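You operate a simulated robot arm through the tools that you are given. There is no shell and no other tool. Be economical: measure what you need, move in short steps, check, and stop when the job is done.

Carry out the task below with a simulated two-armed robot. There is one attempt and no reset: what you move stays moved.

Task
Brush the fluff off the head first, shut the cover and free the red button, then reset.
Fine: blue brush back in its spot. What is to be rubbed or washed off counts as gone when no trace of it is left.

The check looks at the end state, three seconds after you hand in, the way a careful person would. Anything else that was tipped, shoved, dropped, spilled or broken makes it a failure. A push-on lid holds only when it is set on centred and level and pressed home; a screw cap is set on level and turned clockwise until tight.

Robot
Two 7-joint arms with two-finger parallel grippers on one trunk, on a base that drives. Base frame: it is fixed to the floor where the robot stands at the start and does not move with it; the origin is under the middle of the robot, x ahead of it, y to its left, z up. Readings come in cm, degrees, newtons and seconds.
The left shoulder is at the start at [3, 11.9, 93.5], the right one opposite. With the tool pointing down near the work surface each hand reaches from about 28 to 68 cm from the robot's upright axis, wherever it stands, measured 20 degrees to its own side. Places, roughly: air valve [110, 60, 60]; bag dial [120, 70, 100]; clear cover [160, 30, 140]; clutch knob [130, 70, 60]; code lever [200, 20, 120]; day dial [190, 10, 120]; ends dial [210, 10, 110]; ends switch [200, 10, 110]; fluff [140, 50, 90]; inner dial [180, 30, 90]; jog button [120, 60, 110]; main switch [100, 60, 90]; outer dial [180, 50, 90]; pressure dial [150, 10, 110]; reset button [110, 60, 110]; seam dial [220, 10, 110]. Payload 3.43 kg a hand.
The tool frame of a hand sits at the grasp point between the pads (the TCP): z along the fingers, y along the line on which they close. The tips reach 3 cm beyond it. The gripper opens to 9.4 cm. The fingers are 2.8 cm wide and 1 cm thick; the gripper's body (5 by 9.6 cm) begins 5.5 cm behind the TCP.
Orientation is that of the tool frame in the base frame, as a unit quaternion [x, y, z, w]. With the fingers straight down and closing along the base's y, the tool's x points along the base's -x, its y along +y and its z along -z.

Tools
- The arms move only by the tool send_rows. It takes "left_increments", "right_increments" or both (then of equal length, played together; a hand with none holds still); each is a list of rows, each a list of 7 numbers: the turn, a rotation vector about the tool's x, y, z in degrees, then the shift along the tool's x, y, z in cm, then the closure in counts, from 0 (fully open) to 255 (shut). In form: [[rx, ry, rz, dx, dy, dz, hand], ...]. A call has 1 to 10 rows; each row is the pose to reach, as a shift and turn from the pose commanded when the call began, along the tool's axes at that moment. A row lasts 0.2 s, in which the tool goes at most 5 cm and 8.6 degrees; a call with a longer step from one row to the next is refused whole, and so is a gripper value outside its range. A pose out of reach is approached as far as the arm can. The call stops where the force on the tool passes 90 N (or 10 N more than at its start, if that is more) or the arm is blocked; 0.2 s more then pass. Each finger travels about 7.2 cm/s and halts on what it meets, pressing with about 21 N; the grip force reading is that of the motor and also rises with nothing between the fingers. The clock runs only during rows and for 0.2 s after the last one: add rows that repeat a pose to give the fingers time. The reply holds the time, the measured pose of the TCP, the force on the tool along the base axes, the opening and the grip force, in the units named above and with some noise, with the torque about the TCP (base axes, N m) and any sound that the robot's microphone picked up.
- Cameras (640 x 400 px; columns grow to the right, rows downward): "scene" is now at [4.38, 2.04, 162.53]; the picture's right is [0.24, -0.97, 0.00], its down [-0.81, -0.20, -0.55] and it looks along [0.54, 0.13, -0.83] (base axes); focal length 270 px, centre (320, 200). "left" rides on the left gripper at [7.6, -1.4, -10.2] in its tool frame; the picture's right is [0.18, 0.98, 0.00], its down [-0.75, 0.14, -0.64] and it looks along [-0.63, 0.12, 0.77] (tool axes); focal length 243 px, centre (320, 200). "right" rides on the right gripper at [7.6, 1.4, -10.3] in its tool frame; the picture's right is [-0.18, 0.98, 0.00], its down [-0.75, -0.14, -0.64] and it looks along [-0.63, -0.12, 0.77] (tool axes); focal length 243 px, centre (320, 200). There is no depth. A picture from a camera that has moved, and an enlarged one, comes with that camera's place and axes in the base frame and with its lens. The place of the scene camera against the robot may be out by one fixed shift of up to 1.2 cm in any direction.
- get_image(camera): a new picture of that camera. The clock stands still meanwhile.
- slide_trunk(by): slides the trunk up (or, below 0, down) by that many cm; the arms and the scene camera ride with it, the base frame stays. It gives what a move gives, with no picture.
- roll_base(legs): drives the robot by 1 to 6 legs, each [ahead, turn to the left] in cm and degrees, along the robot's own axes; the way and the turn of a leg run together, so that a leg with both is an arc; at most 150 cm and 180 degrees a leg. The arms and the cameras ride along, it lands a little off, and it stops where it bumps. It gives what a move gives.
- head_to(pan, tilt): turns the head with the scene camera to pan (to the left, within 143 degrees either way) and tilt (down, from -29 to 69), counted from straight ahead of the robot. It gives what a move gives.
- zoom(camera, box): a new picture of the part [left, top, right, bottom] of that camera's present view, enlarged. The clock stands still meanwhile.
- close_job(): hands the job in; it is judged then, once.

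Work in short steps. Places have to be worked out from the pictures, the camera data and where the tool is seen: move nearer, look again, correct. Check each grasp and each placing, and mend what went wrong. You have 120 turns and 92 pictures in all, those below and enlarged ones among them. Open the grippers and draw the arms clear of the work before you hand the job in, unless the task says otherwise; then end with one line.

The tools are called after "Request:" as name(argument=value, ...) on one line, values as JSON. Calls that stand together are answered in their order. send_rows: Moves the arms, as the interface text tells. Its arguments: {"type":"object","properties":{"left_increments":{"type":"array","items":{"type":"array","items":{"type":"number"}}},"right_increments":{"type":"array","items":{"type":"array","items":{"type":"number"}}}},"required":[]} The other tools are called the same way: slide_trunk (by) slides the trunk up or down; roll_base (legs) drives the base; head_to (pan, tilt) turns the head that bears the scene camera; get_image (camera) takes a picture; zoom (camera, box) takes an enlarged picture of a part of a camera's view; close_job () hands the job in.

At the start:

```text
clock: 0.0
left_position: [50.12, 33.42, 106.21]
left_tcp_rot: [0.001, 1.0, 0.0, -0.001]
left_ft_force: [0.0, -0.1, 0.2]
left_torque: [-0.02, -0.02, -0.02]
left_width: 9.4
left_gripper_force: 0.1
right_position: [35.4, -8.27, 116.33]
right_tcp_rot: [0.001, 1.0, 0.0, -0.001]
right_ft_force: [0.1, -0.1, 0.8]
right_torque: [0.05, -0.02, -0.02]
right_width: 9.42
right_gripper_force: 0.1
trunk travel left (down, up): [-20.0, 21.0]
robot x, y, heading: [0.05, 0.19, -0.1]
head pan, tilt: [14.0, 56.4]
```

scene: 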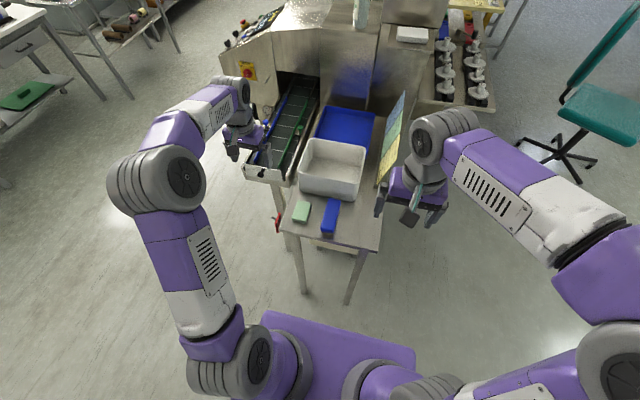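
right: 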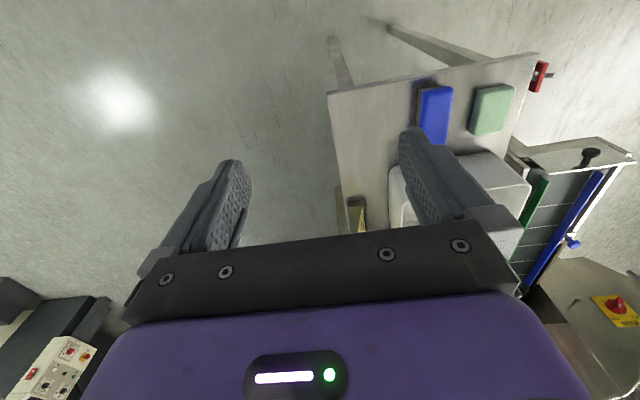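
left: 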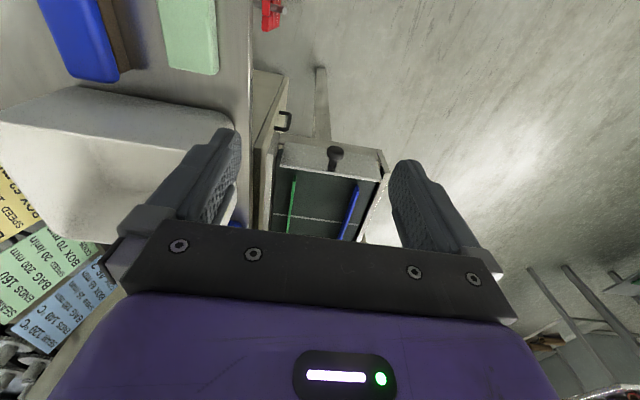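

I see a packaging machine with a table in front. I'll look straight ahead with less tilt to learn the layout.

Request:
head_to(pan=14, tilt=25)

Request:
get_image(camera="scene")

```text
clock: 1.0
left_position: [50.12, 33.6, 106.28]
left_tcp_rot: [0.0, 1.0, 0.0, 0.0]
left_ft_force: [-0.8, 0.3, -0.1]
left_torque: [0.01, -0.01, 0.01]
left_width: 9.43
left_gripper_force: 0.0
right_position: [35.52, -8.22, 116.31]
right_tcp_rot: [0.0, 1.0, 0.0, 0.0]
right_ft_force: [0.2, 0.3, -0.2]
right_torque: [0.0, -0.02, -0.01]
right_width: 9.39
right_gripper_force: 0.0
trunk travel left (down, up): [-20.0, 21.0]
robot x, y, heading: [-0.0, -0.06, -0.1]
head pan, tilt: [14.0, 25.0]
```

```text
88 pictures are left
camera scene: at [6.47, 2.56, 167.11], right [0.24, -0.97, 0.0], down [-0.41, -0.1, -0.91], along [0.88, 0.22, -0.42], focal length 270 px, centre (320, 200)
```

scene: 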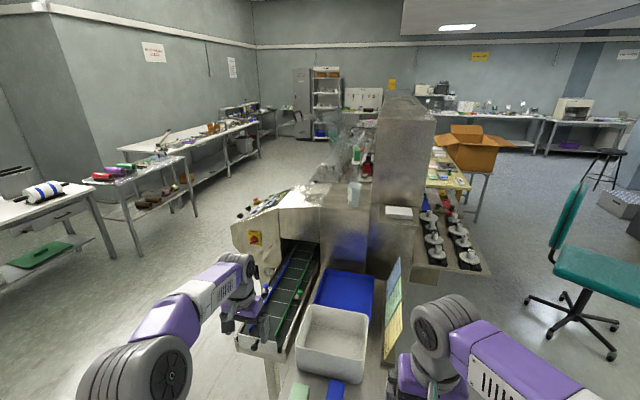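

I'll zoom on the machine to see its parts.

Request:
zoom(camera="scene", box=[220, 110, 440, 250])

Request:
zoom(camera="scene", box=[220, 230, 440, 400])

```text
2.86 times, centred on (330, 180) of scene
camera zoom: at [6.47, 2.56, 167.11], right [0.24, -0.97, 0.0], down [-0.41, -0.1, -0.91], along [0.88, 0.22, -0.42], focal length 770 px, centre (291, 257)
```

zoom: 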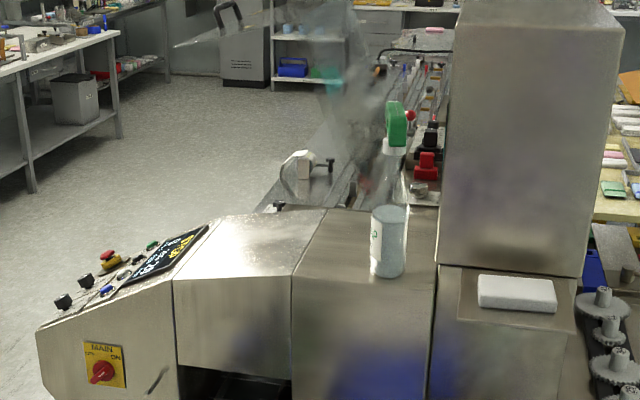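

```text
2.35 times, centred on (330, 315) of scene
camera zoom: at [6.47, 2.56, 167.11], right [0.24, -0.97, 0.0], down [-0.41, -0.1, -0.91], along [0.88, 0.22, -0.42], focal length 634 px, centre (296, -71)
```

zoom: 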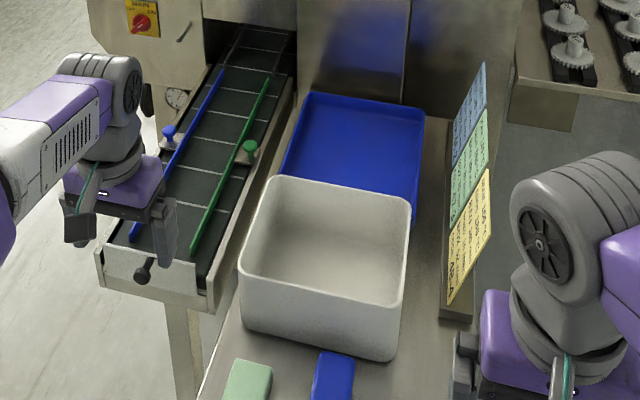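

The blue block near the table end, with brown below it, looks like the brush. I'll zoom on it and on the right camera view.

Request:
zoom(camera="right", box=[320, 40, 560, 190])

Request:
zoom(camera="left", box=[0, 0, 240, 150])

```text
2.67 times, centred on (440, 115) of right
camera zoom: at [27.86, -6.76, 126.57], right [0.18, 0.98, 0.0], down [0.75, -0.14, 0.64], along [0.63, -0.12, -0.77], focal length 647 px, centre (0, 427)
```

zoom: 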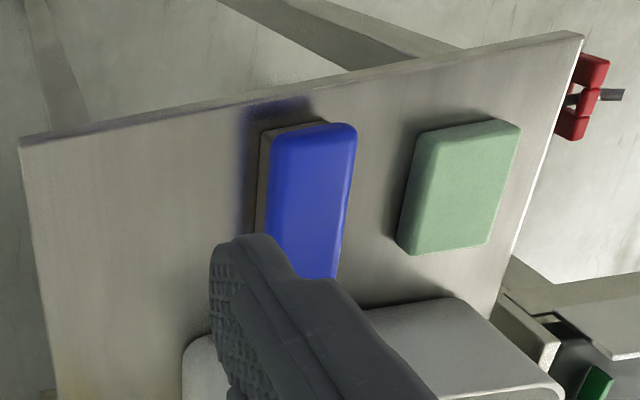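

```text
2.67 times, centred on (120, 75) of left
camera zoom: at [42.48, 32.03, 116.43], right [-0.18, 0.98, 0.0], down [0.75, 0.14, 0.64], along [0.63, 0.12, -0.77], focal length 647 px, centre (853, 533)
```

zoom: 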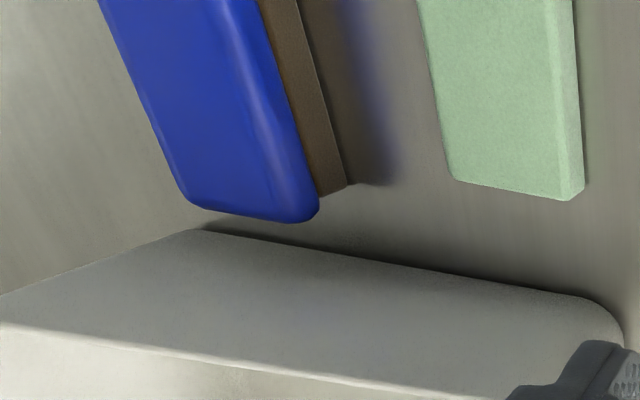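

The brush lies bristles-down near [48, 9, 87]. I'll move the left hand above it, with the right hand drawn aside, then look with the left camera.

Request:
send_rows(left_increments=[[0, 0, 0, 0, -4.5, 0, 0], [0, 0, 0, 0, -9, 0, 0], [0, 0, 0, 0.5, -13.5, 0, 0], [0, 0, 0, 1, -18, 0, 0], [0, 0, 0, 1.5, -22, 0, 0], [0, 0, 0, 2, -24.5, 0, 0]], right_increments=[[0, 0, 0, 0, -3, 0, 0], [0, 0, 0, 0, -6, 0, 0], [0, 0, 0, 0, -9, 0, 0], [0, 0, 0, 0, -12, 0, 0], [0, 0, 0, 0, -14, 0, 0], [0, 0, 0, 0, -15, 0, 0]])

Request:
get_image(camera="left")

```text
clock: 2.4
left_position: [48.05, 8.92, 106.03]
left_tcp_rot: [-0.001, 1.0, 0.0, 0.0]
left_ft_force: [-0.4, -0.3, 0.3]
left_torque: [0.0, 0.03, -0.03]
left_width: 9.39
left_gripper_force: 0.2
right_position: [35.36, -23.2, 116.15]
right_tcp_rot: [-0.001, 1.0, 0.0, 0.0]
right_ft_force: [-0.2, 0.0, -0.7]
right_torque: [-0.03, 0.03, -0.02]
right_width: 9.4
right_gripper_force: 0.1
trunk travel left (down, up): [-20.0, 21.0]
robot x, y, heading: [0.03, 0.13, 0.1]
head pan, tilt: [14.0, 25.0]
```

```text
83 pictures are left
camera left: at [40.46, 7.39, 116.34], right [-0.19, 0.98, 0.0], down [0.75, 0.14, 0.64], along [0.63, 0.12, -0.77], focal length 243 px, centre (320, 200)
```

left: 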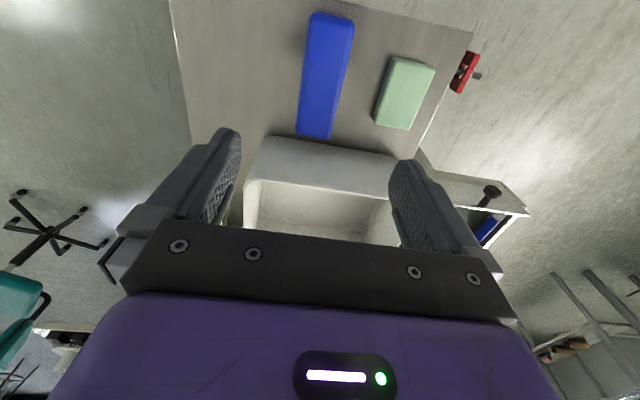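

The brush spans x 41.5–53.3, y about 8.9, top z about 88.8, width 4 cm. I'll go down over its middle and close.

Request:
send_rows(left_increments=[[0, 0, 0, 0.6, 0, 4, 0], [0, 0, 0, 0.6, 0, 8, 0], [0, 0, 0, 0.6, 0, 12, 0], [0, 0, 0, 0.6, 0, 15, 0], [0, 0, 0, 0.6, 0, 17, 0], [0, 0, 0, 0.6, 0, 18, 0], [0, 0, 0, 0.6, 0, 18, 255], [0, 0, 0, 0.6, 0, 18, 255], [0, 0, 0, 0.6, 0, 18, 255], [0, 0, 0, 0.6, 0, 18, 255]])

Request:
get_image(camera="left")

```text
clock: 4.6
left_position: [47.42, 9.04, 88.18]
left_tcp_rot: [0.001, 1.0, 0.0, 0.0]
left_ft_force: [-0.3, -0.2, -0.7]
left_torque: [0.03, -0.04, 0.0]
left_width: 4.99
left_gripper_force: 20.9
right_position: [35.36, -23.09, 116.14]
right_tcp_rot: [-0.001, 1.0, 0.001, 0.0]
right_ft_force: [-0.2, 0.0, -0.5]
right_torque: [-0.01, -0.04, 0.03]
right_width: 9.43
right_gripper_force: 0.1
trunk travel left (down, up): [-20.0, 21.0]
robot x, y, heading: [0.02, -0.01, 0.3]
head pan, tilt: [14.0, 25.0]
```

```text
82 pictures are left
camera left: at [39.87, 7.63, 98.44], right [-0.18, 0.98, 0.0], down [0.75, 0.14, 0.64], along [0.63, 0.12, -0.77], focal length 243 px, centre (320, 200)
```

left: 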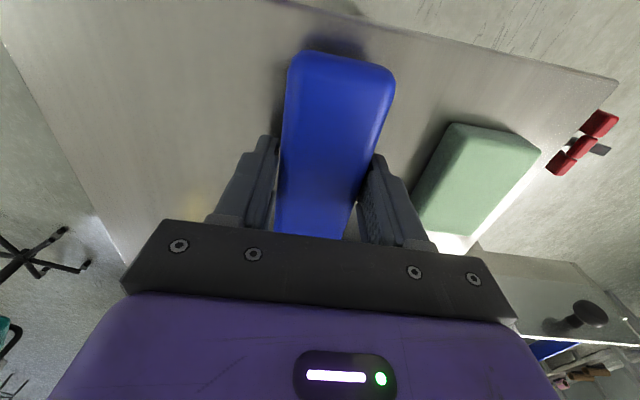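

Grip reads 20.9 N at 5.0 cm width. I'll lift the brush straight up (spot: TCP [47.4, 9.0, 88.2]).

Request:
send_rows(left_increments=[[0, 0, 0, 0, 0, -2, 255], [0, 0, 0, 0, 0, -6, 255], [0, 0, 0, 0, 0, -10, 255], [0, 0, 0, 0, 0, -14, 255], [0, 0, 0, 0, 0, -18, 255], [0, 0, 0, 2, 2, -21, 255], [0, 0, 0, 5, 4, -23, 255], [0, 0, 0, 8, 6, -24, 255], [0, 0, 0, 8, 6, -24, 255]])

Request:
get_image(camera="left")

```text
clock: 6.6
left_position: [39.73, 15.03, 112.26]
left_tcp_rot: [0.0, 1.0, 0.0, -0.001]
left_ft_force: [0.7, -0.2, -1.3]
left_torque: [0.02, 0.0, 0.01]
left_width: 4.99
left_gripper_force: 21.6
right_position: [35.48, -23.2, 116.22]
right_tcp_rot: [0.0, 1.0, 0.0, 0.001]
right_ft_force: [0.1, -0.2, 0.0]
right_torque: [0.02, 0.02, 0.01]
right_width: 9.44
right_gripper_force: 0.0
trunk travel left (down, up): [-20.0, 21.0]
robot x, y, heading: [-0.16, 0.06, -0.1]
head pan, tilt: [14.0, 25.0]
```

```text
81 pictures are left
camera left: at [32.04, 13.59, 122.38], right [-0.18, 0.98, 0.0], down [0.75, 0.14, 0.64], along [0.63, 0.12, -0.77], focal length 243 px, centre (320, 200)
```

left: 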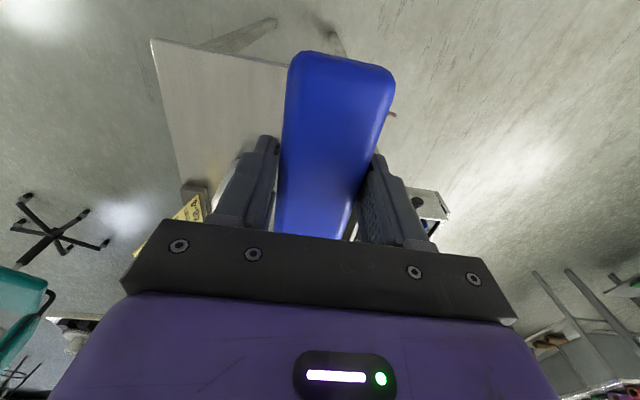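

The brush is held well. I'll back off and turn left, then check the aisle.

Request:
roll_base(legs=[[-25, 0], [0, 90]])

Request:
head_to(pan=-40, tilt=25)

Request:
get_image(camera="scene")

```text
clock: 12.0
left_position: [-37.72, 41.07, 111.72]
left_tcp_rot: [-0.682, 0.731, -0.003, -0.006]
left_ft_force: [-0.8, 0.8, -0.4]
left_torque: [-0.03, 0.02, 0.0]
left_width: 4.99
left_gripper_force: 21.3
right_position: [-0.2, 34.38, 116.06]
right_tcp_rot: [-0.684, 0.73, -0.002, -0.002]
right_ft_force: [-0.1, 0.0, 1.0]
right_torque: [-0.01, 0.0, 0.0]
right_width: 9.39
right_gripper_force: 0.1
trunk travel left (down, up): [-20.0, 21.0]
robot x, y, heading: [-25.71, 0.24, 86.2]
head pan, tilt: [14.0, 25.0]
stopped in leg 2: the robot was blocked; the commanded pose is now the measured one
```

```text
clock: 13.2
left_position: [-37.92, 41.3, 111.75]
left_tcp_rot: [-0.683, 0.73, -0.002, -0.006]
left_ft_force: [-0.2, 0.8, -1.2]
left_torque: [0.01, 0.03, -0.02]
left_width: 5.01
left_gripper_force: 20.9
right_position: [-0.27, 34.58, 116.07]
right_tcp_rot: [-0.684, 0.729, -0.001, -0.003]
right_ft_force: [-0.3, -0.2, 0.3]
right_torque: [0.02, 0.01, 0.0]
right_width: 9.41
right_gripper_force: 0.1
trunk travel left (down, up): [-20.0, 21.0]
robot x, y, heading: [-25.38, 0.16, 86.5]
head pan, tilt: [-40.0, 25.0]
```

```text
80 pictures are left
camera scene: at [-18.79, 4.96, 167.08], right [0.72, -0.69, 0.0], down [-0.29, -0.31, -0.9], along [0.63, 0.65, -0.43], focal length 270 px, centre (320, 200)
```

scene: 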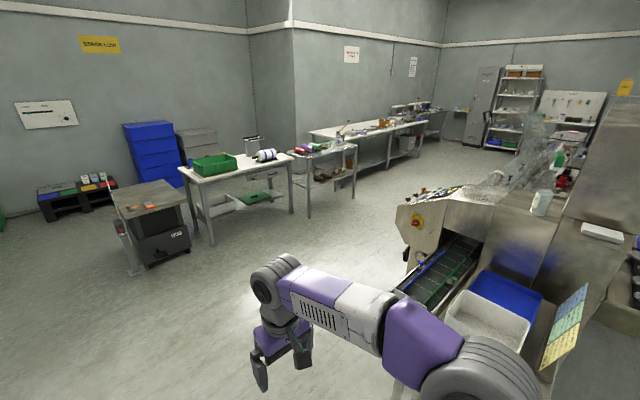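

Something blocked the turn at 86°. I'll look down to the right to see what touches.

Request:
head_to(pan=-75, tilt=50)

Request:
get_image(camera="scene")

```text
clock: 14.2
left_position: [-37.81, 41.22, 111.75]
left_tcp_rot: [-0.683, 0.73, -0.003, -0.006]
left_ft_force: [0.5, -0.1, -1.4]
left_torque: [0.05, 0.01, -0.01]
left_width: 4.99
left_gripper_force: 20.8
right_position: [-0.24, 34.58, 115.92]
right_tcp_rot: [-0.685, 0.729, -0.001, -0.001]
right_ft_force: [0.8, -0.5, 0.0]
right_torque: [-0.03, 0.03, 0.02]
right_width: 9.4
right_gripper_force: 0.2
trunk travel left (down, up): [-20.0, 21.0]
robot x, y, heading: [-25.77, 0.08, 86.4]
head pan, tilt: [-75.0, 50.0]
```

```text
79 pictures are left
camera scene: at [-17.6, -0.2, 163.36], right [0.2, -0.98, 0.01], down [-0.75, -0.15, -0.64], along [0.63, 0.12, -0.77], focal length 270 px, centre (320, 200)
```

scene: 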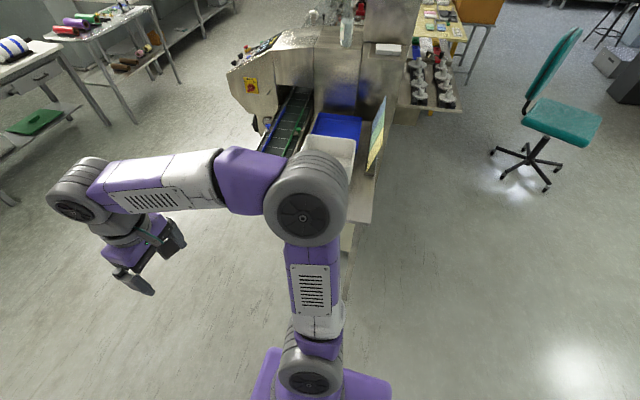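

The right elbow appears to have met the table edge. I'll turn back, reverse further, and turn again.

Request:
roll_base(legs=[[0, -60], [-40, 0], [0, 64]])

Request:
head_to(pan=-80, tilt=35)

Request:
get_image(camera="scene")

```text
clock: 18.4
left_position: [-10.76, 23.03, 112.12]
left_tcp_rot: [-0.23, 0.973, 0.001, -0.003]
left_ft_force: [0.1, -0.2, -0.7]
left_torque: [0.03, 0.01, -0.01]
left_width: 4.99
left_gripper_force: 20.7
right_position: [2.42, -12.78, 116.33]
right_tcp_rot: [-0.231, 0.973, 0.001, 0.002]
right_ft_force: [1.0, 0.2, 0.5]
right_torque: [0.03, 0.02, 0.01]
right_width: 9.42
right_gripper_force: 0.0
trunk travel left (down, up): [-20.0, 21.0]
robot x, y, heading: [-39.74, -8.31, 26.6]
head pan, tilt: [-75.0, 50.0]
stopped in leg 2: the robot was blocked; the commanded pose is now the measured one
```

```text
clock: 19.1
left_position: [-10.91, 23.3, 112.1]
left_tcp_rot: [-0.231, 0.973, 0.0, -0.002]
left_ft_force: [0.5, 0.2, -1.4]
left_torque: [0.01, 0.0, 0.0]
left_width: 4.97
left_gripper_force: 20.9
right_position: [2.33, -12.47, 116.32]
right_tcp_rot: [-0.232, 0.973, 0.0, 0.001]
right_ft_force: [-0.1, -0.6, -0.5]
right_torque: [0.04, 0.0, 0.01]
right_width: 9.38
right_gripper_force: 0.1
trunk travel left (down, up): [-20.0, 21.0]
robot x, y, heading: [-39.19, -8.07, 26.6]
head pan, tilt: [-80.0, 35.0]
```

```text
78 pictures are left
camera scene: at [-36.43, -16.04, 165.53], right [-0.8, -0.6, 0.0], down [-0.34, 0.46, -0.82], along [0.49, -0.66, -0.57], focal length 270 px, centre (320, 200)
```

scene: 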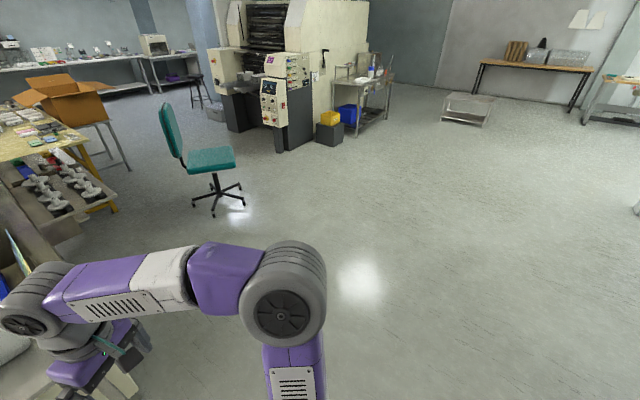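

So the obstacle is behind me. I'll look backwards on the left and right.

Request:
head_to(pan=140, tilt=40)

Request:
get_image(camera="scene")

```text
clock: 22.3
left_position: [-10.31, 24.33, 111.51]
left_tcp_rot: [-0.231, 0.973, -0.004, -0.008]
left_ft_force: [-0.8, -0.5, -1.2]
left_torque: [0.0, 0.0, 0.02]
left_width: 4.96
left_gripper_force: 21.5
right_position: [3.15, -11.54, 116.15]
right_tcp_rot: [-0.233, 0.972, -0.002, -0.004]
right_ft_force: [0.1, -0.8, -0.6]
right_torque: [0.02, -0.04, 0.0]
right_width: 9.41
right_gripper_force: 0.0
trunk travel left (down, up): [-20.0, 21.0]
robot x, y, heading: [-39.65, -8.28, 27.0]
head pan, tilt: [140.0, 40.0]
```

```text
77 pictures are left
camera scene: at [-44.78, -0.16, 164.89], right [0.87, 0.5, -0.01], down [0.31, -0.55, -0.77], along [-0.39, 0.67, -0.63], focal length 270 px, centre (320, 200)
```

scene: 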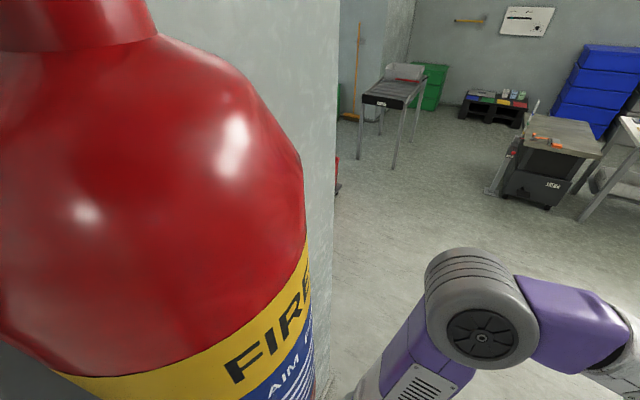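

There's a pillar with an extinguisher just behind me. I'll go forward to x≈-20, then turn to about 80° and drive out past the table.

Request:
roll_base(legs=[[22, 0], [0, 52], [60, 0]])

Request:
head_to(pan=-60, tilt=30)

Request:
get_image(camera="scene")

```text
clock: 28.3
left_position: [-17.07, 79.27, 112.79]
left_tcp_rot: [-0.638, 0.77, 0.014, -0.008]
left_ft_force: [-0.2, 0.9, -1.1]
left_torque: [-0.03, -0.03, 0.03]
left_width: 4.99
left_gripper_force: 20.9
right_position: [19.72, 67.8, 116.05]
right_tcp_rot: [-0.639, 0.769, 0.015, -0.004]
right_ft_force: [-0.4, 1.7, 0.5]
right_torque: [-0.1, -0.01, 0.03]
right_width: 9.39
right_gripper_force: 0.0
trunk travel left (down, up): [-20.0, 21.0]
robot x, y, heading: [-11.08, 39.4, 79.3]
head pan, tilt: [140.0, 40.0]
stopped in leg 3: the robot was blocked; the commanded pose is now the measured one
```

```text
clock: 31.2
left_position: [-17.12, 79.15, 113.02]
left_tcp_rot: [-0.637, 0.771, 0.015, -0.008]
left_ft_force: [-0.2, 0.3, -0.2]
left_torque: [-0.04, 0.02, 0.03]
left_width: 5.0
left_gripper_force: 21.7
right_position: [19.57, 67.67, 116.06]
right_tcp_rot: [-0.638, 0.77, 0.015, -0.002]
right_ft_force: [0.2, 1.5, 0.1]
right_torque: [-0.03, 0.06, 0.04]
right_width: 9.41
right_gripper_force: 0.1
trunk travel left (down, up): [-20.0, 21.0]
robot x, y, heading: [-11.48, 39.34, 79.2]
head pan, tilt: [-60.0, 30.0]
```

```text
76 pictures are left
camera scene: at [-13.8, 26.88, 165.47], right [-0.75, 0.66, 0.03], down [0.35, 0.45, -0.82], along [-0.56, -0.61, -0.57], focal length 270 px, centre (320, 200)
```

scene: 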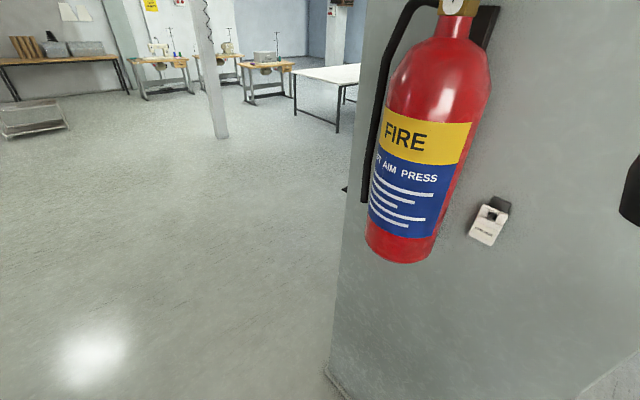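

Blocked again and the head view looks off from its reading; I'll command the head again and look to the right.

Request:
head_to(pan=-75, tilt=50)

Request:
get_image(camera="scene")

```text
clock: 32.1
left_position: [-17.45, 80.76, 112.21]
left_tcp_rot: [-0.637, 0.771, 0.006, -0.01]
left_ft_force: [0.6, -0.8, -1.0]
left_torque: [0.03, 0.01, 0.02]
left_width: 4.99
left_gripper_force: 21.0
right_position: [19.24, 69.31, 115.9]
right_tcp_rot: [-0.637, 0.771, 0.009, -0.006]
right_ft_force: [0.3, 0.0, 0.3]
right_torque: [0.07, 0.04, -0.01]
right_width: 9.39
right_gripper_force: 0.0
trunk travel left (down, up): [-20.0, 21.0]
robot x, y, heading: [-12.06, 39.31, 79.1]
head pan, tilt: [-75.0, 50.0]
```

```text
75 pictures are left
camera scene: at [-17.0, 36.53, 164.32], right [0.06, 1.0, 0.0], down [0.68, -0.04, -0.73], along [-0.73, 0.05, -0.68], focal length 270 px, centre (320, 200)
```

scene: 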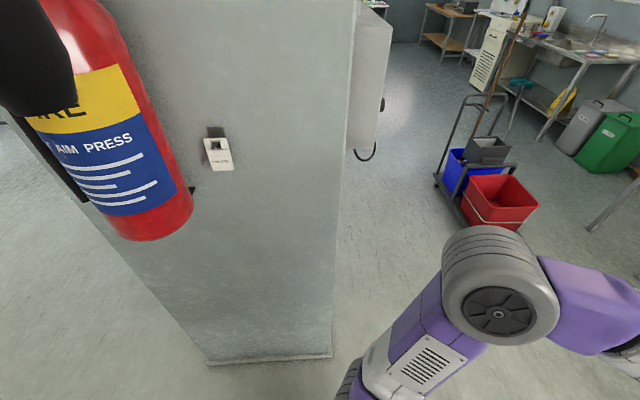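

The head seems to lag behind its reading. I'll repeat the command and take another picture.

Request:
head_to(pan=-70, tilt=45)

Request:
get_image(camera="scene")

```text
clock: 32.7
left_position: [-17.72, 81.32, 112.11]
left_tcp_rot: [-0.637, 0.771, 0.006, -0.01]
left_ft_force: [0.3, 0.0, -1.2]
left_torque: [-0.04, -0.01, 0.02]
left_width: 4.98
left_gripper_force: 21.0
right_position: [18.96, 69.76, 115.8]
right_tcp_rot: [-0.638, 0.77, 0.006, -0.006]
right_ft_force: [0.2, 0.6, -1.1]
right_torque: [0.02, 0.01, 0.0]
right_width: 9.39
right_gripper_force: 0.1
trunk travel left (down, up): [-20.0, 21.0]
robot x, y, heading: [-11.46, 39.06, 79.2]
head pan, tilt: [-70.0, 45.0]
```

```text
74 pictures are left
camera scene: at [-17.27, 36.77, 164.3], right [0.03, 1.0, 0.0], down [0.68, -0.02, -0.73], along [-0.73, 0.02, -0.68], focal length 270 px, centre (320, 200)
```

scene: 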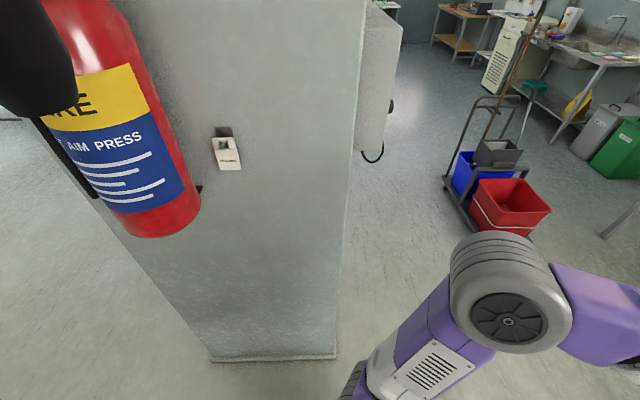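

The head is held at about pan 99; I'll zoom on the black object close to the camera.

Request:
zoom(camera="scene", box=[0, 0, 240, 150])

Request:
get_image(camera="right")

Request:
get_image(camera="left")

```text
2.67 times, centred on (120, 75) of scene
camera zoom: at [-17.27, 36.77, 164.3], right [0.03, 1.0, 0.0], down [0.68, -0.02, -0.73], along [-0.73, 0.02, -0.68], focal length 719 px, centre (853, 533)
```

zoom: 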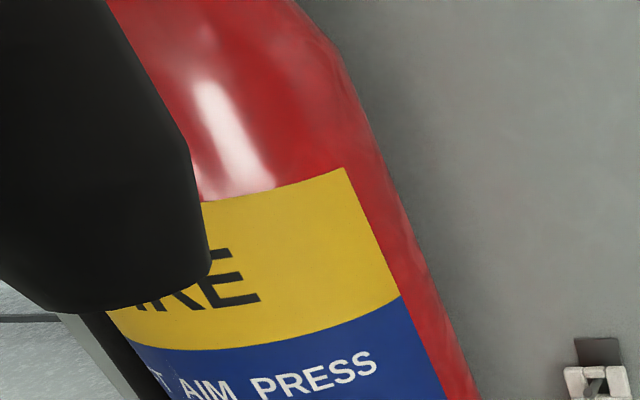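

```text
72 pictures are left
camera right: at [16.32, 62.43, 126.16], right [-0.93, 0.36, 0.02], down [0.29, 0.71, 0.64], along [0.22, 0.6, -0.77], focal length 243 px, centre (320, 200)
```

right: 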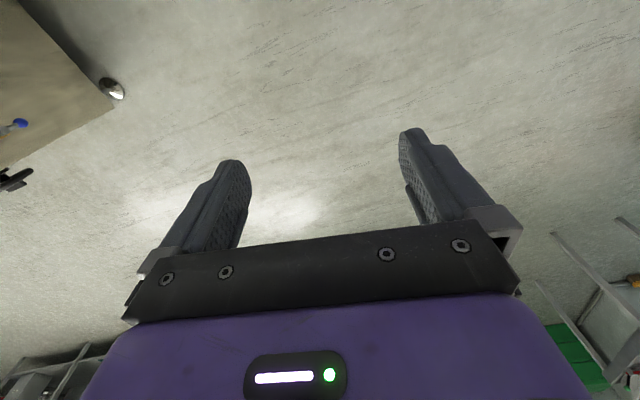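

```text
71 pictures are left
camera left: at [-17.59, 73.41, 122.28], right [-1.0, 0.0, 0.02], down [0.02, 0.77, 0.64], along [-0.01, 0.64, -0.77], focal length 243 px, centre (320, 200)
```

left: 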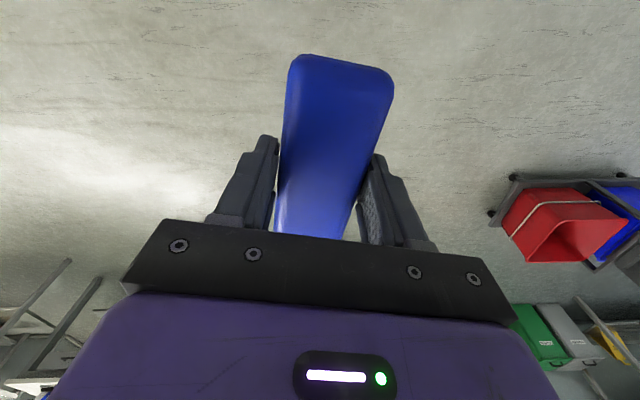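

The head seems caught by something behind it, probably the extinguisher's hose. I'll turn the head back towards it to see.

Request:
head_to(pan=130, tilt=15)

Request:
get_image(camera="scene")

```text
clock: 35.7
left_position: [-19.56, 82.57, 111.46]
left_tcp_rot: [-0.636, 0.771, -0.006, -0.008]
left_ft_force: [-0.5, 0.1, -0.8]
left_torque: [0.02, 0.03, 0.01]
left_width: 5.01
left_gripper_force: 21.1
right_position: [16.98, 71.26, 115.77]
right_tcp_rot: [-0.638, 0.77, -0.004, -0.004]
right_ft_force: [0.0, -0.5, -0.1]
right_torque: [0.01, 0.01, -0.02]
right_width: 9.4
right_gripper_force: 0.2
trunk travel left (down, up): [-20.0, 21.0]
robot x, y, heading: [-11.94, 39.54, 79.0]
head pan, tilt: [130.0, 15.0]
```

```text
70 pictures are left
camera scene: at [-21.09, 38.82, 168.04], right [0.0, 1.0, -0.01], down [0.33, -0.01, -0.94], along [-0.94, -0.01, -0.33], focal length 270 px, centre (320, 200)
```

scene: 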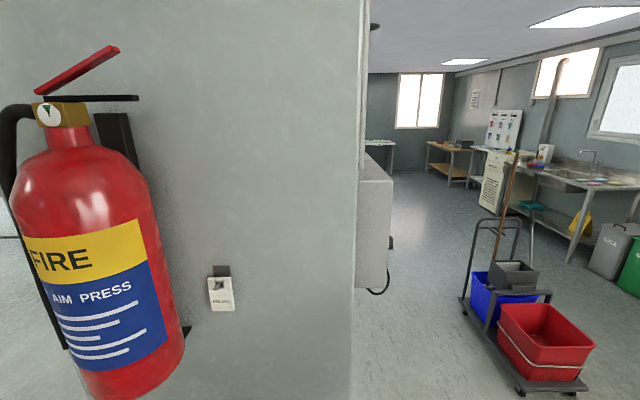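

The extinguisher is hanging in place and the black object is out of view now. I'll try turning the head forward again with this tilt.

Request:
head_to(pan=40, tilt=15)

Request:
get_image(camera="scene")

```text
clock: 37.3
left_position: [-19.55, 81.25, 111.88]
left_tcp_rot: [-0.637, 0.771, -0.001, -0.003]
left_ft_force: [0.2, 0.3, -1.4]
left_torque: [-0.02, 0.03, 0.0]
left_width: 4.99
left_gripper_force: 21.7
right_position: [16.98, 69.8, 116.2]
right_tcp_rot: [-0.638, 0.77, 0.0, 0.001]
right_ft_force: [0.1, 0.4, -0.3]
right_torque: [0.01, -0.01, 0.01]
right_width: 9.38
right_gripper_force: 0.0
trunk travel left (down, up): [-20.0, 21.0]
robot x, y, heading: [-11.54, 39.35, 79.2]
head pan, tilt: [40.0, 15.0]
```

```text
69 pictures are left
camera scene: at [-16.35, 44.83, 168.74], right [0.87, 0.49, 0.0], down [0.13, -0.23, -0.97], along [-0.47, 0.84, -0.26], focal length 270 px, centre (320, 200)
```

scene: 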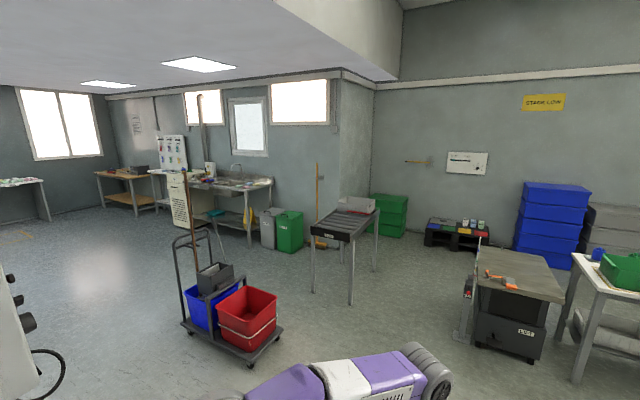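

The head is free and the robot upright again. I'll drive on to the aisle left of the machine.

Request:
roll_base(legs=[[88, 0], [0, -79]])

Request:
head_to(pan=-15, tilt=25)

Request:
get_image(camera="scene")

```text
clock: 45.3
left_position: [45.53, 139.79, 111.99]
left_tcp_rot: [0.011, 1.0, 0.001, -0.004]
left_ft_force: [-0.7, 0.8, -0.6]
left_torque: [0.0, -0.02, 0.01]
left_width: 5.0
left_gripper_force: 20.8
right_position: [40.35, 101.77, 116.3]
right_tcp_rot: [0.01, 1.0, -0.001, 0.0]
right_ft_force: [0.2, -0.6, 0.7]
right_torque: [-0.02, 0.0, -0.04]
right_width: 9.41
right_gripper_force: 0.1
trunk travel left (down, up): [-20.0, 21.0]
robot x, y, heading: [5.71, 124.68, -1.4]
head pan, tilt: [40.0, 15.0]
```

```text
clock: 46.6
left_position: [45.67, 139.7, 111.9]
left_tcp_rot: [0.012, 1.0, 0.003, -0.003]
left_ft_force: [-0.5, 0.0, -1.3]
left_torque: [0.01, -0.04, 0.0]
left_width: 4.98
left_gripper_force: 20.7
right_position: [40.54, 101.67, 116.31]
right_tcp_rot: [0.011, 1.0, 0.0, 0.0]
right_ft_force: [0.0, -0.7, -0.2]
right_torque: [0.02, -0.01, 0.01]
right_width: 9.4
right_gripper_force: 0.1
trunk travel left (down, up): [-20.0, 21.0]
robot x, y, heading: [5.67, 125.05, -1.3]
head pan, tilt: [-15.0, 25.0]
```

```text
68 pictures are left
camera scene: at [11.98, 122.92, 167.11], right [-0.28, -0.96, 0.0], down [-0.41, 0.12, -0.91], along [0.87, -0.25, -0.42], focal length 270 px, centre (320, 200)
```

scene: 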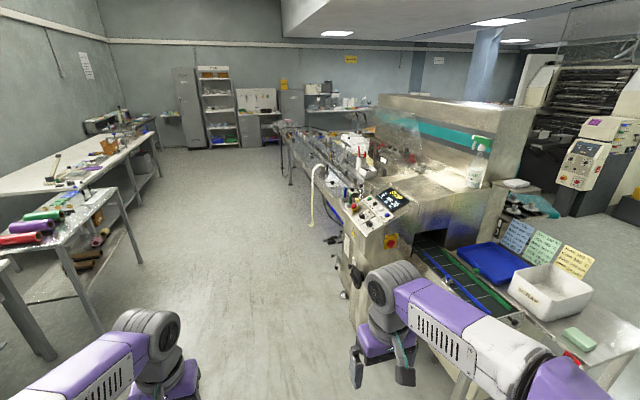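

I'll drive alongside the machine and turn to face it.

Request:
roll_base(legs=[[123, 0], [0, -88]])

Request:
head_to(pan=5, tilt=35)

Request:
get_image(camera="scene")

```text
clock: 56.4
left_position: [146.73, 86.84, 112.03]
left_tcp_rot: [0.671, 0.742, 0.003, 0.0]
left_ft_force: [-0.3, -1.1, -1.4]
left_torque: [-0.03, 0.02, 0.0]
left_width: 4.98
left_gripper_force: 21.1
right_position: [108.25, 87.31, 116.29]
right_tcp_rot: [0.67, 0.742, 0.0, 0.001]
right_ft_force: [0.1, 0.0, -0.2]
right_torque: [0.02, 0.02, 0.0]
right_width: 9.41
right_gripper_force: 0.0
trunk travel left (down, up): [-20.0, 21.0]
robot x, y, heading: [127.31, 125.12, -84.4]
head pan, tilt: [-15.0, 25.0]
```

```text
clock: 57.2
left_position: [146.64, 86.84, 111.93]
left_tcp_rot: [0.671, 0.742, 0.004, -0.001]
left_ft_force: [0.5, 0.3, -1.5]
left_torque: [0.03, 0.0, -0.02]
left_width: 4.99
left_gripper_force: 21.0
right_position: [108.43, 87.5, 116.25]
right_tcp_rot: [0.67, 0.742, 0.0, 0.0]
right_ft_force: [-0.2, -0.1, -0.2]
right_torque: [-0.02, -0.01, 0.01]
right_width: 9.39
right_gripper_force: 0.1
trunk travel left (down, up): [-20.0, 21.0]
robot x, y, heading: [127.19, 124.71, -84.0]
head pan, tilt: [5.0, 35.0]
```

```text
67 pictures are left
camera scene: at [129.13, 119.53, 165.54], right [-0.98, -0.19, 0.0], down [-0.11, 0.56, -0.82], along [0.15, -0.81, -0.57], focal length 270 px, centre (320, 200)
```

scene: 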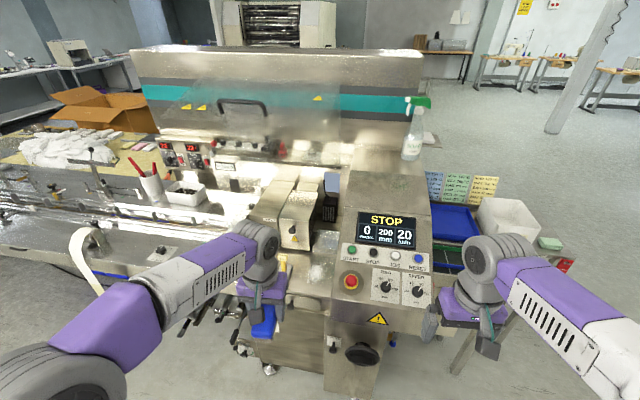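

Good view. I'll zoom on the panel and the head region.

Request:
zoom(camera="scene", box=[240, 160, 440, 290])

Request:
zoom(camera="scene", box=[130, 50, 430, 240])

```text
3.08 times, centred on (340, 225) of scene
camera zoom: at [129.13, 119.53, 165.54], right [-0.98, -0.19, 0.0], down [-0.11, 0.56, -0.82], along [0.15, -0.81, -0.57], focal length 829 px, centre (258, 123)
```

zoom: 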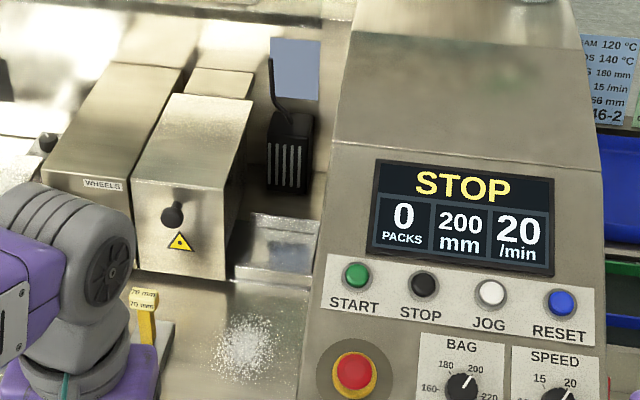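

```text
2.11 times, centred on (280, 145) of scene
camera zoom: at [129.13, 119.53, 165.54], right [-0.98, -0.19, 0.0], down [-0.11, 0.56, -0.82], along [0.15, -0.81, -0.57], focal length 567 px, centre (404, 316)
```

zoom: 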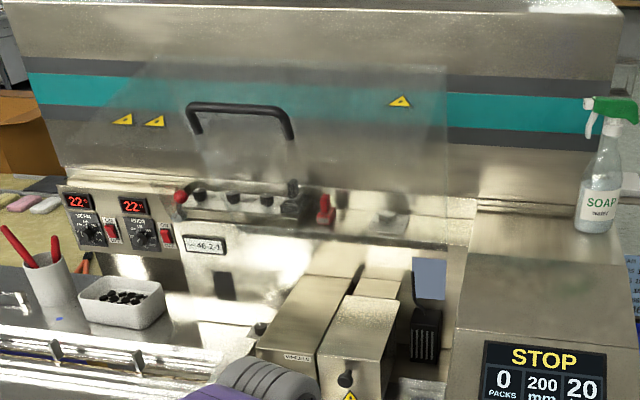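

The fluff is a white patch on the deck near [142, 57, 90]. I'll bring the left hand a bit nearer and look with its camera.

Request:
send_rows(left_increments=[[0, 0, 0, -2, -1, 0, 255], [0, 0, 0, -5, -2, 0, 255], [0, 0, 0, -8, -3, 0, 255], [0, 0, 0, -10, -4, 0, 255]])

Request:
get_image(camera="left")

Request:
get_image(camera="right")

```text
clock: 58.2
left_position: [143.57, 76.48, 111.82]
left_tcp_rot: [0.672, 0.741, 0.003, -0.001]
left_ft_force: [-0.2, 0.4, -0.1]
left_torque: [0.02, 0.05, 0.01]
left_width: 4.97
left_gripper_force: 21.0
right_position: [108.42, 87.4, 116.23]
right_tcp_rot: [0.67, 0.743, 0.0, 0.0]
right_ft_force: [0.6, 0.4, 0.0]
right_torque: [0.02, 0.01, -0.01]
right_width: 9.42
right_gripper_force: 0.1
trunk travel left (down, up): [-20.0, 21.0]
robot x, y, heading: [127.41, 124.53, -84.4]
head pan, tilt: [5.0, 35.0]
```

```text
64 pictures are left
camera left: at [141.38, 83.79, 122.06], right [0.96, 0.28, 0.0], down [0.21, -0.74, 0.64], along [0.18, -0.61, -0.77], focal length 243 px, centre (320, 200)
```

left: 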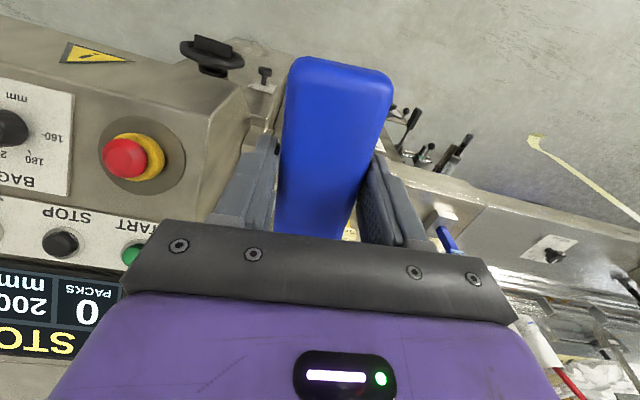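

```text
63 pictures are left
camera right: at [109.02, 95.04, 126.6], right [1.0, -0.08, 0.0], down [-0.06, -0.76, 0.64], along [-0.05, -0.64, -0.77], focal length 243 px, centre (320, 200)
```

right: 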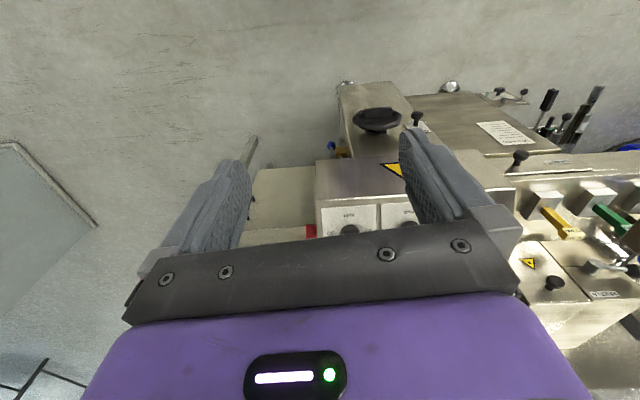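

I'll raise the right hand and move it forward so its camera sees the fluff, the panel and the red button.

Request:
send_rows(right_increments=[[0, 0, 0, 0, 0, -5, 0], [0, 0, 0, 0, 0, -10, 0], [0, 0, 0, -2, 0, -14, 0], [0, 0, 0, -6, 0, -15, 0], [0, 0, 0, -10, 0, -15, 0], [0, 0, 0, -14, 0, -15, 0], [0, 0, 0, -18, 0, -15, 0], [0, 0, 0, -20, 0, -15, 0]])

Request:
get_image(camera="right")

Request:
get_image(camera="scene")

```text
clock: 60.0
left_position: [143.51, 76.68, 111.92]
left_tcp_rot: [0.671, 0.741, 0.004, -0.001]
left_ft_force: [-0.3, 0.6, -0.6]
left_torque: [0.01, -0.02, 0.03]
left_width: 5.01
left_gripper_force: 21.1
right_position: [110.32, 75.14, 129.6]
right_tcp_rot: [0.67, 0.743, -0.002, 0.002]
right_ft_force: [-0.9, 0.6, -0.1]
right_torque: [-0.02, -0.02, -0.02]
right_width: 9.41
right_gripper_force: 0.1
right hand out of reach, approached as far as the arm can: row 5, 6, 7, 8
trunk travel left (down, up): [-20.0, 21.0]
robot x, y, heading: [127.32, 124.97, -84.5]
head pan, tilt: [5.0, 35.0]
```

```text
62 pictures are left
camera right: at [111.01, 82.88, 139.96], right [1.0, -0.08, 0.0], down [-0.06, -0.76, 0.65], along [-0.05, -0.64, -0.76], focal length 243 px, centre (320, 200)
```

right: 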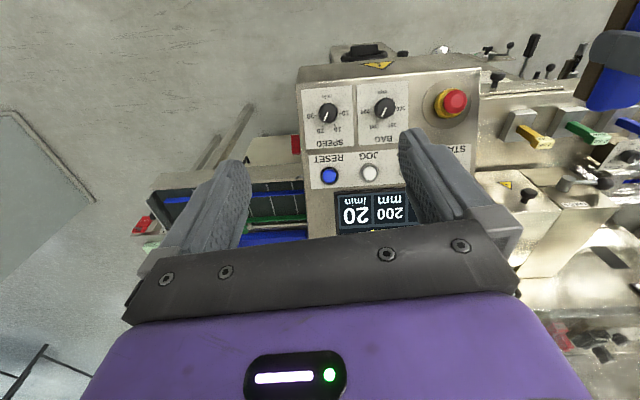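

```text
61 pictures are left
camera scene: at [128.98, 119.7, 165.55], right [-0.98, -0.19, 0.0], down [-0.11, 0.56, -0.82], along [0.15, -0.81, -0.57], focal length 270 px, centre (320, 200)
```

scene: 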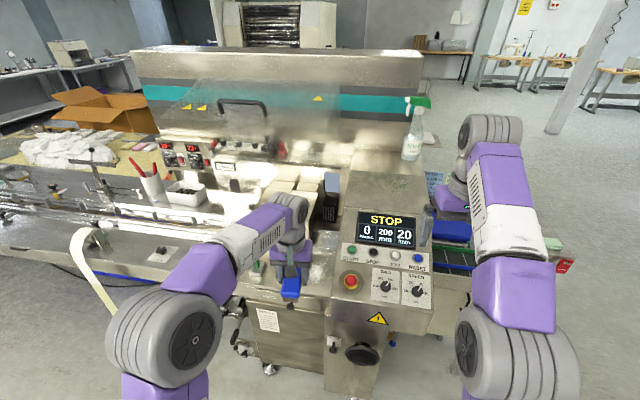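

Zooming on the right camera near the console edge and the fluff.

Request:
zoom(camera="right", box=[400, 40, 640, 260])

Request:
zoom(camera="scene", box=[230, 220, 410, 320])

```text
1.82 times, centred on (520, 150) of right
camera zoom: at [111.01, 82.88, 139.96], right [1.0, -0.08, 0.0], down [-0.06, -0.76, 0.65], along [-0.05, -0.64, -0.76], focal length 441 px, centre (-44, 291)
```

zoom: 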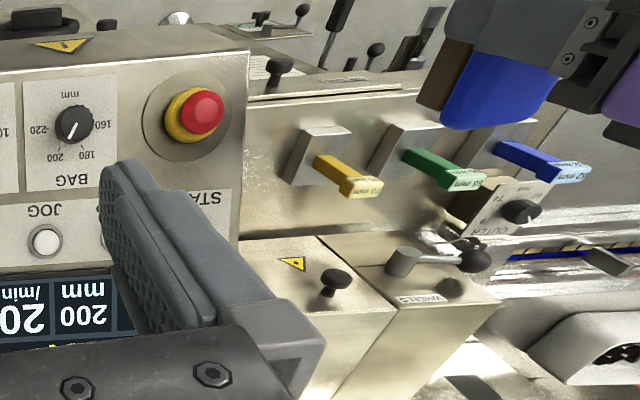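

```text
3.56 times, centred on (320, 270) of scene
camera zoom: at [128.98, 119.7, 165.55], right [-0.98, -0.19, 0.0], down [-0.11, 0.56, -0.82], along [0.15, -0.81, -0.57], focal length 958 px, centre (320, -49)
```

zoom: 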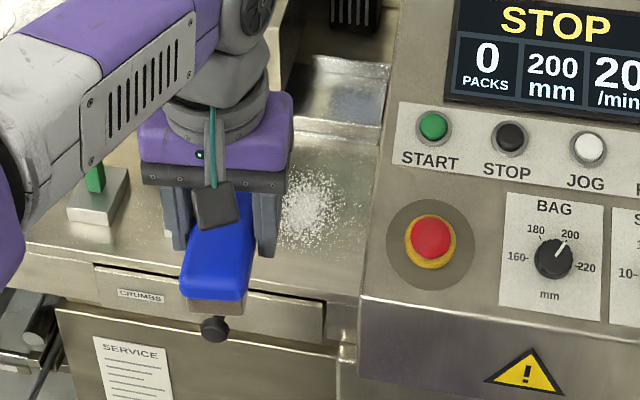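

Triangulated: red button cap ≈[129.2, 70.2, 105.2], console side face x≈133.6, fluff ≈x 137.5–145.5, y 52–62. I'll draw the right hand back a little and drive 10 cm nearer.

Request:
send_rows(right_increments=[[0, 0, 0, 4, 0, 0, 0], [0, 0, 0, 8, 0, 0, 0], [0, 0, 0, 12, 0, 0, 0], [0, 0, 0, 14, -2, 0, 0]])

Request:
roll_base(legs=[[10, -5]])

```text
clock: 61.0
left_position: [143.62, 76.54, 111.89]
left_tcp_rot: [0.671, 0.741, 0.004, -0.001]
left_ft_force: [-1.0, -0.2, -1.5]
left_torque: [0.05, -0.02, 0.0]
left_width: 5.01
left_gripper_force: 21.1
right_position: [106.56, 88.41, 129.26]
right_tcp_rot: [0.671, 0.742, 0.0, 0.0]
right_ft_force: [0.5, -0.2, -0.3]
right_torque: [0.02, -0.02, 0.01]
right_width: 9.39
right_gripper_force: 0.0
trunk travel left (down, up): [-20.0, 21.0]
robot x, y, heading: [127.09, 124.68, -84.5]
head pan, tilt: [5.0, 35.0]
```

```text
clock: 62.2
left_position: [140.07, 65.14, 111.83]
left_tcp_rot: [0.702, 0.712, 0.004, -0.001]
left_ft_force: [-0.5, -0.5, -0.9]
left_torque: [0.04, -0.03, -0.01]
left_width: 4.99
left_gripper_force: 20.9
right_position: [104.29, 80.16, 129.31]
right_tcp_rot: [0.701, 0.713, 0.0, 0.0]
right_ft_force: [0.3, 0.5, -0.3]
right_torque: [0.03, 0.02, -0.03]
right_width: 9.4
right_gripper_force: 0.1
trunk travel left (down, up): [-20.0, 21.0]
robot x, y, heading: [127.84, 114.87, -89.1]
head pan, tilt: [5.0, 35.0]
```

Now the left hand goes over the fluff at [142.5, 57.3] and descends towards z≈98.

Request:
send_rows(left_increments=[[0, 0, 0, -4, 1.2, 0, 255], [0, 0, 0, -7.8, 2.4, 0, 255], [0, 0, 0, -7.8, 2.4, 4, 255], [0, 0, 0, -7.8, 2.4, 8, 255], [0, 0, 0, -7.8, 2.4, 11, 255], [0, 0, 0, -7.8, 2.4, 13, 255], [0, 0, 0, -7.8, 2.4, 14, 255]])

Request:
zoom(camera="scene", box=[220, 180, 420, 320])

```text
clock: 63.8
left_position: [142.45, 57.37, 97.88]
left_tcp_rot: [0.703, 0.712, 0.004, -0.002]
left_ft_force: [-1.0, -0.8, -0.4]
left_torque: [-0.03, -0.01, -0.01]
left_width: 4.96
left_gripper_force: 21.4
right_position: [104.33, 80.28, 129.32]
right_tcp_rot: [0.701, 0.713, 0.0, 0.0]
right_ft_force: [-0.6, 0.1, -0.4]
right_torque: [0.0, -0.01, 0.0]
right_width: 9.4
right_gripper_force: 0.1
trunk travel left (down, up): [-20.0, 21.0]
robot x, y, heading: [127.77, 114.68, -89.2]
head pan, tilt: [5.0, 35.0]
```

```text
2.86 times, centred on (320, 250) of scene
camera zoom: at [129.25, 109.37, 165.54], right [-0.99, -0.1, 0.0], down [-0.06, 0.57, -0.82], along [0.08, -0.81, -0.57], focal length 770 px, centre (320, 57)
```

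zoom: 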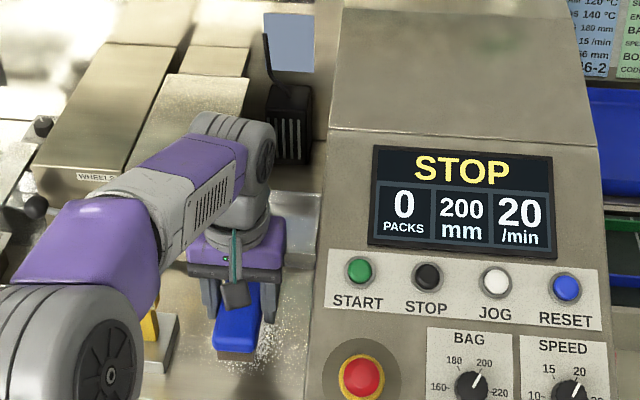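

Not in contact yet. I'll lower by half-centimetre steps until the force rises.

Request:
send_rows(left_increments=[[0, 0, 0, 0, 0, 0.5, 255], [0, 0, 0, 0, 0, 1, 255], [0, 0, 0, 0, 0, 1.5, 255]])

```text
clock: 64.6
left_position: [142.42, 57.44, 96.33]
left_tcp_rot: [0.702, 0.712, 0.004, -0.002]
left_ft_force: [0.0, 0.6, -0.6]
left_torque: [-0.01, 0.01, 0.01]
left_width: 5.0
left_gripper_force: 20.9
right_position: [104.3, 80.1, 129.32]
right_tcp_rot: [0.701, 0.713, 0.0, 0.0]
right_ft_force: [-0.1, -0.8, 0.1]
right_torque: [0.02, 0.0, 0.01]
right_width: 9.39
right_gripper_force: 0.1
trunk travel left (down, up): [-20.0, 21.0]
robot x, y, heading: [127.54, 114.6, -89.1]
head pan, tilt: [5.0, 35.0]
```

Still no contact; going on down carefully.

Request:
send_rows(left_increments=[[0, 0, 0, 0, 0, 0.4, 255], [0, 0, 0, 0, 0, 0.8, 255], [0, 0, 0, 0, 0, 1.2, 255]])

```text
clock: 65.4
left_position: [142.54, 57.52, 95.19]
left_tcp_rot: [0.703, 0.711, 0.004, -0.002]
left_ft_force: [0.8, -1.1, -0.4]
left_torque: [0.02, -0.03, -0.02]
left_width: 4.96
left_gripper_force: 20.8
right_position: [104.24, 80.15, 129.3]
right_tcp_rot: [0.701, 0.713, 0.0, 0.0]
right_ft_force: [0.1, -0.1, 0.2]
right_torque: [0.01, -0.01, -0.01]
right_width: 9.41
right_gripper_force: 0.1
trunk travel left (down, up): [-20.0, 21.0]
robot x, y, heading: [127.77, 114.77, -89.1]
head pan, tilt: [5.0, 35.0]
```

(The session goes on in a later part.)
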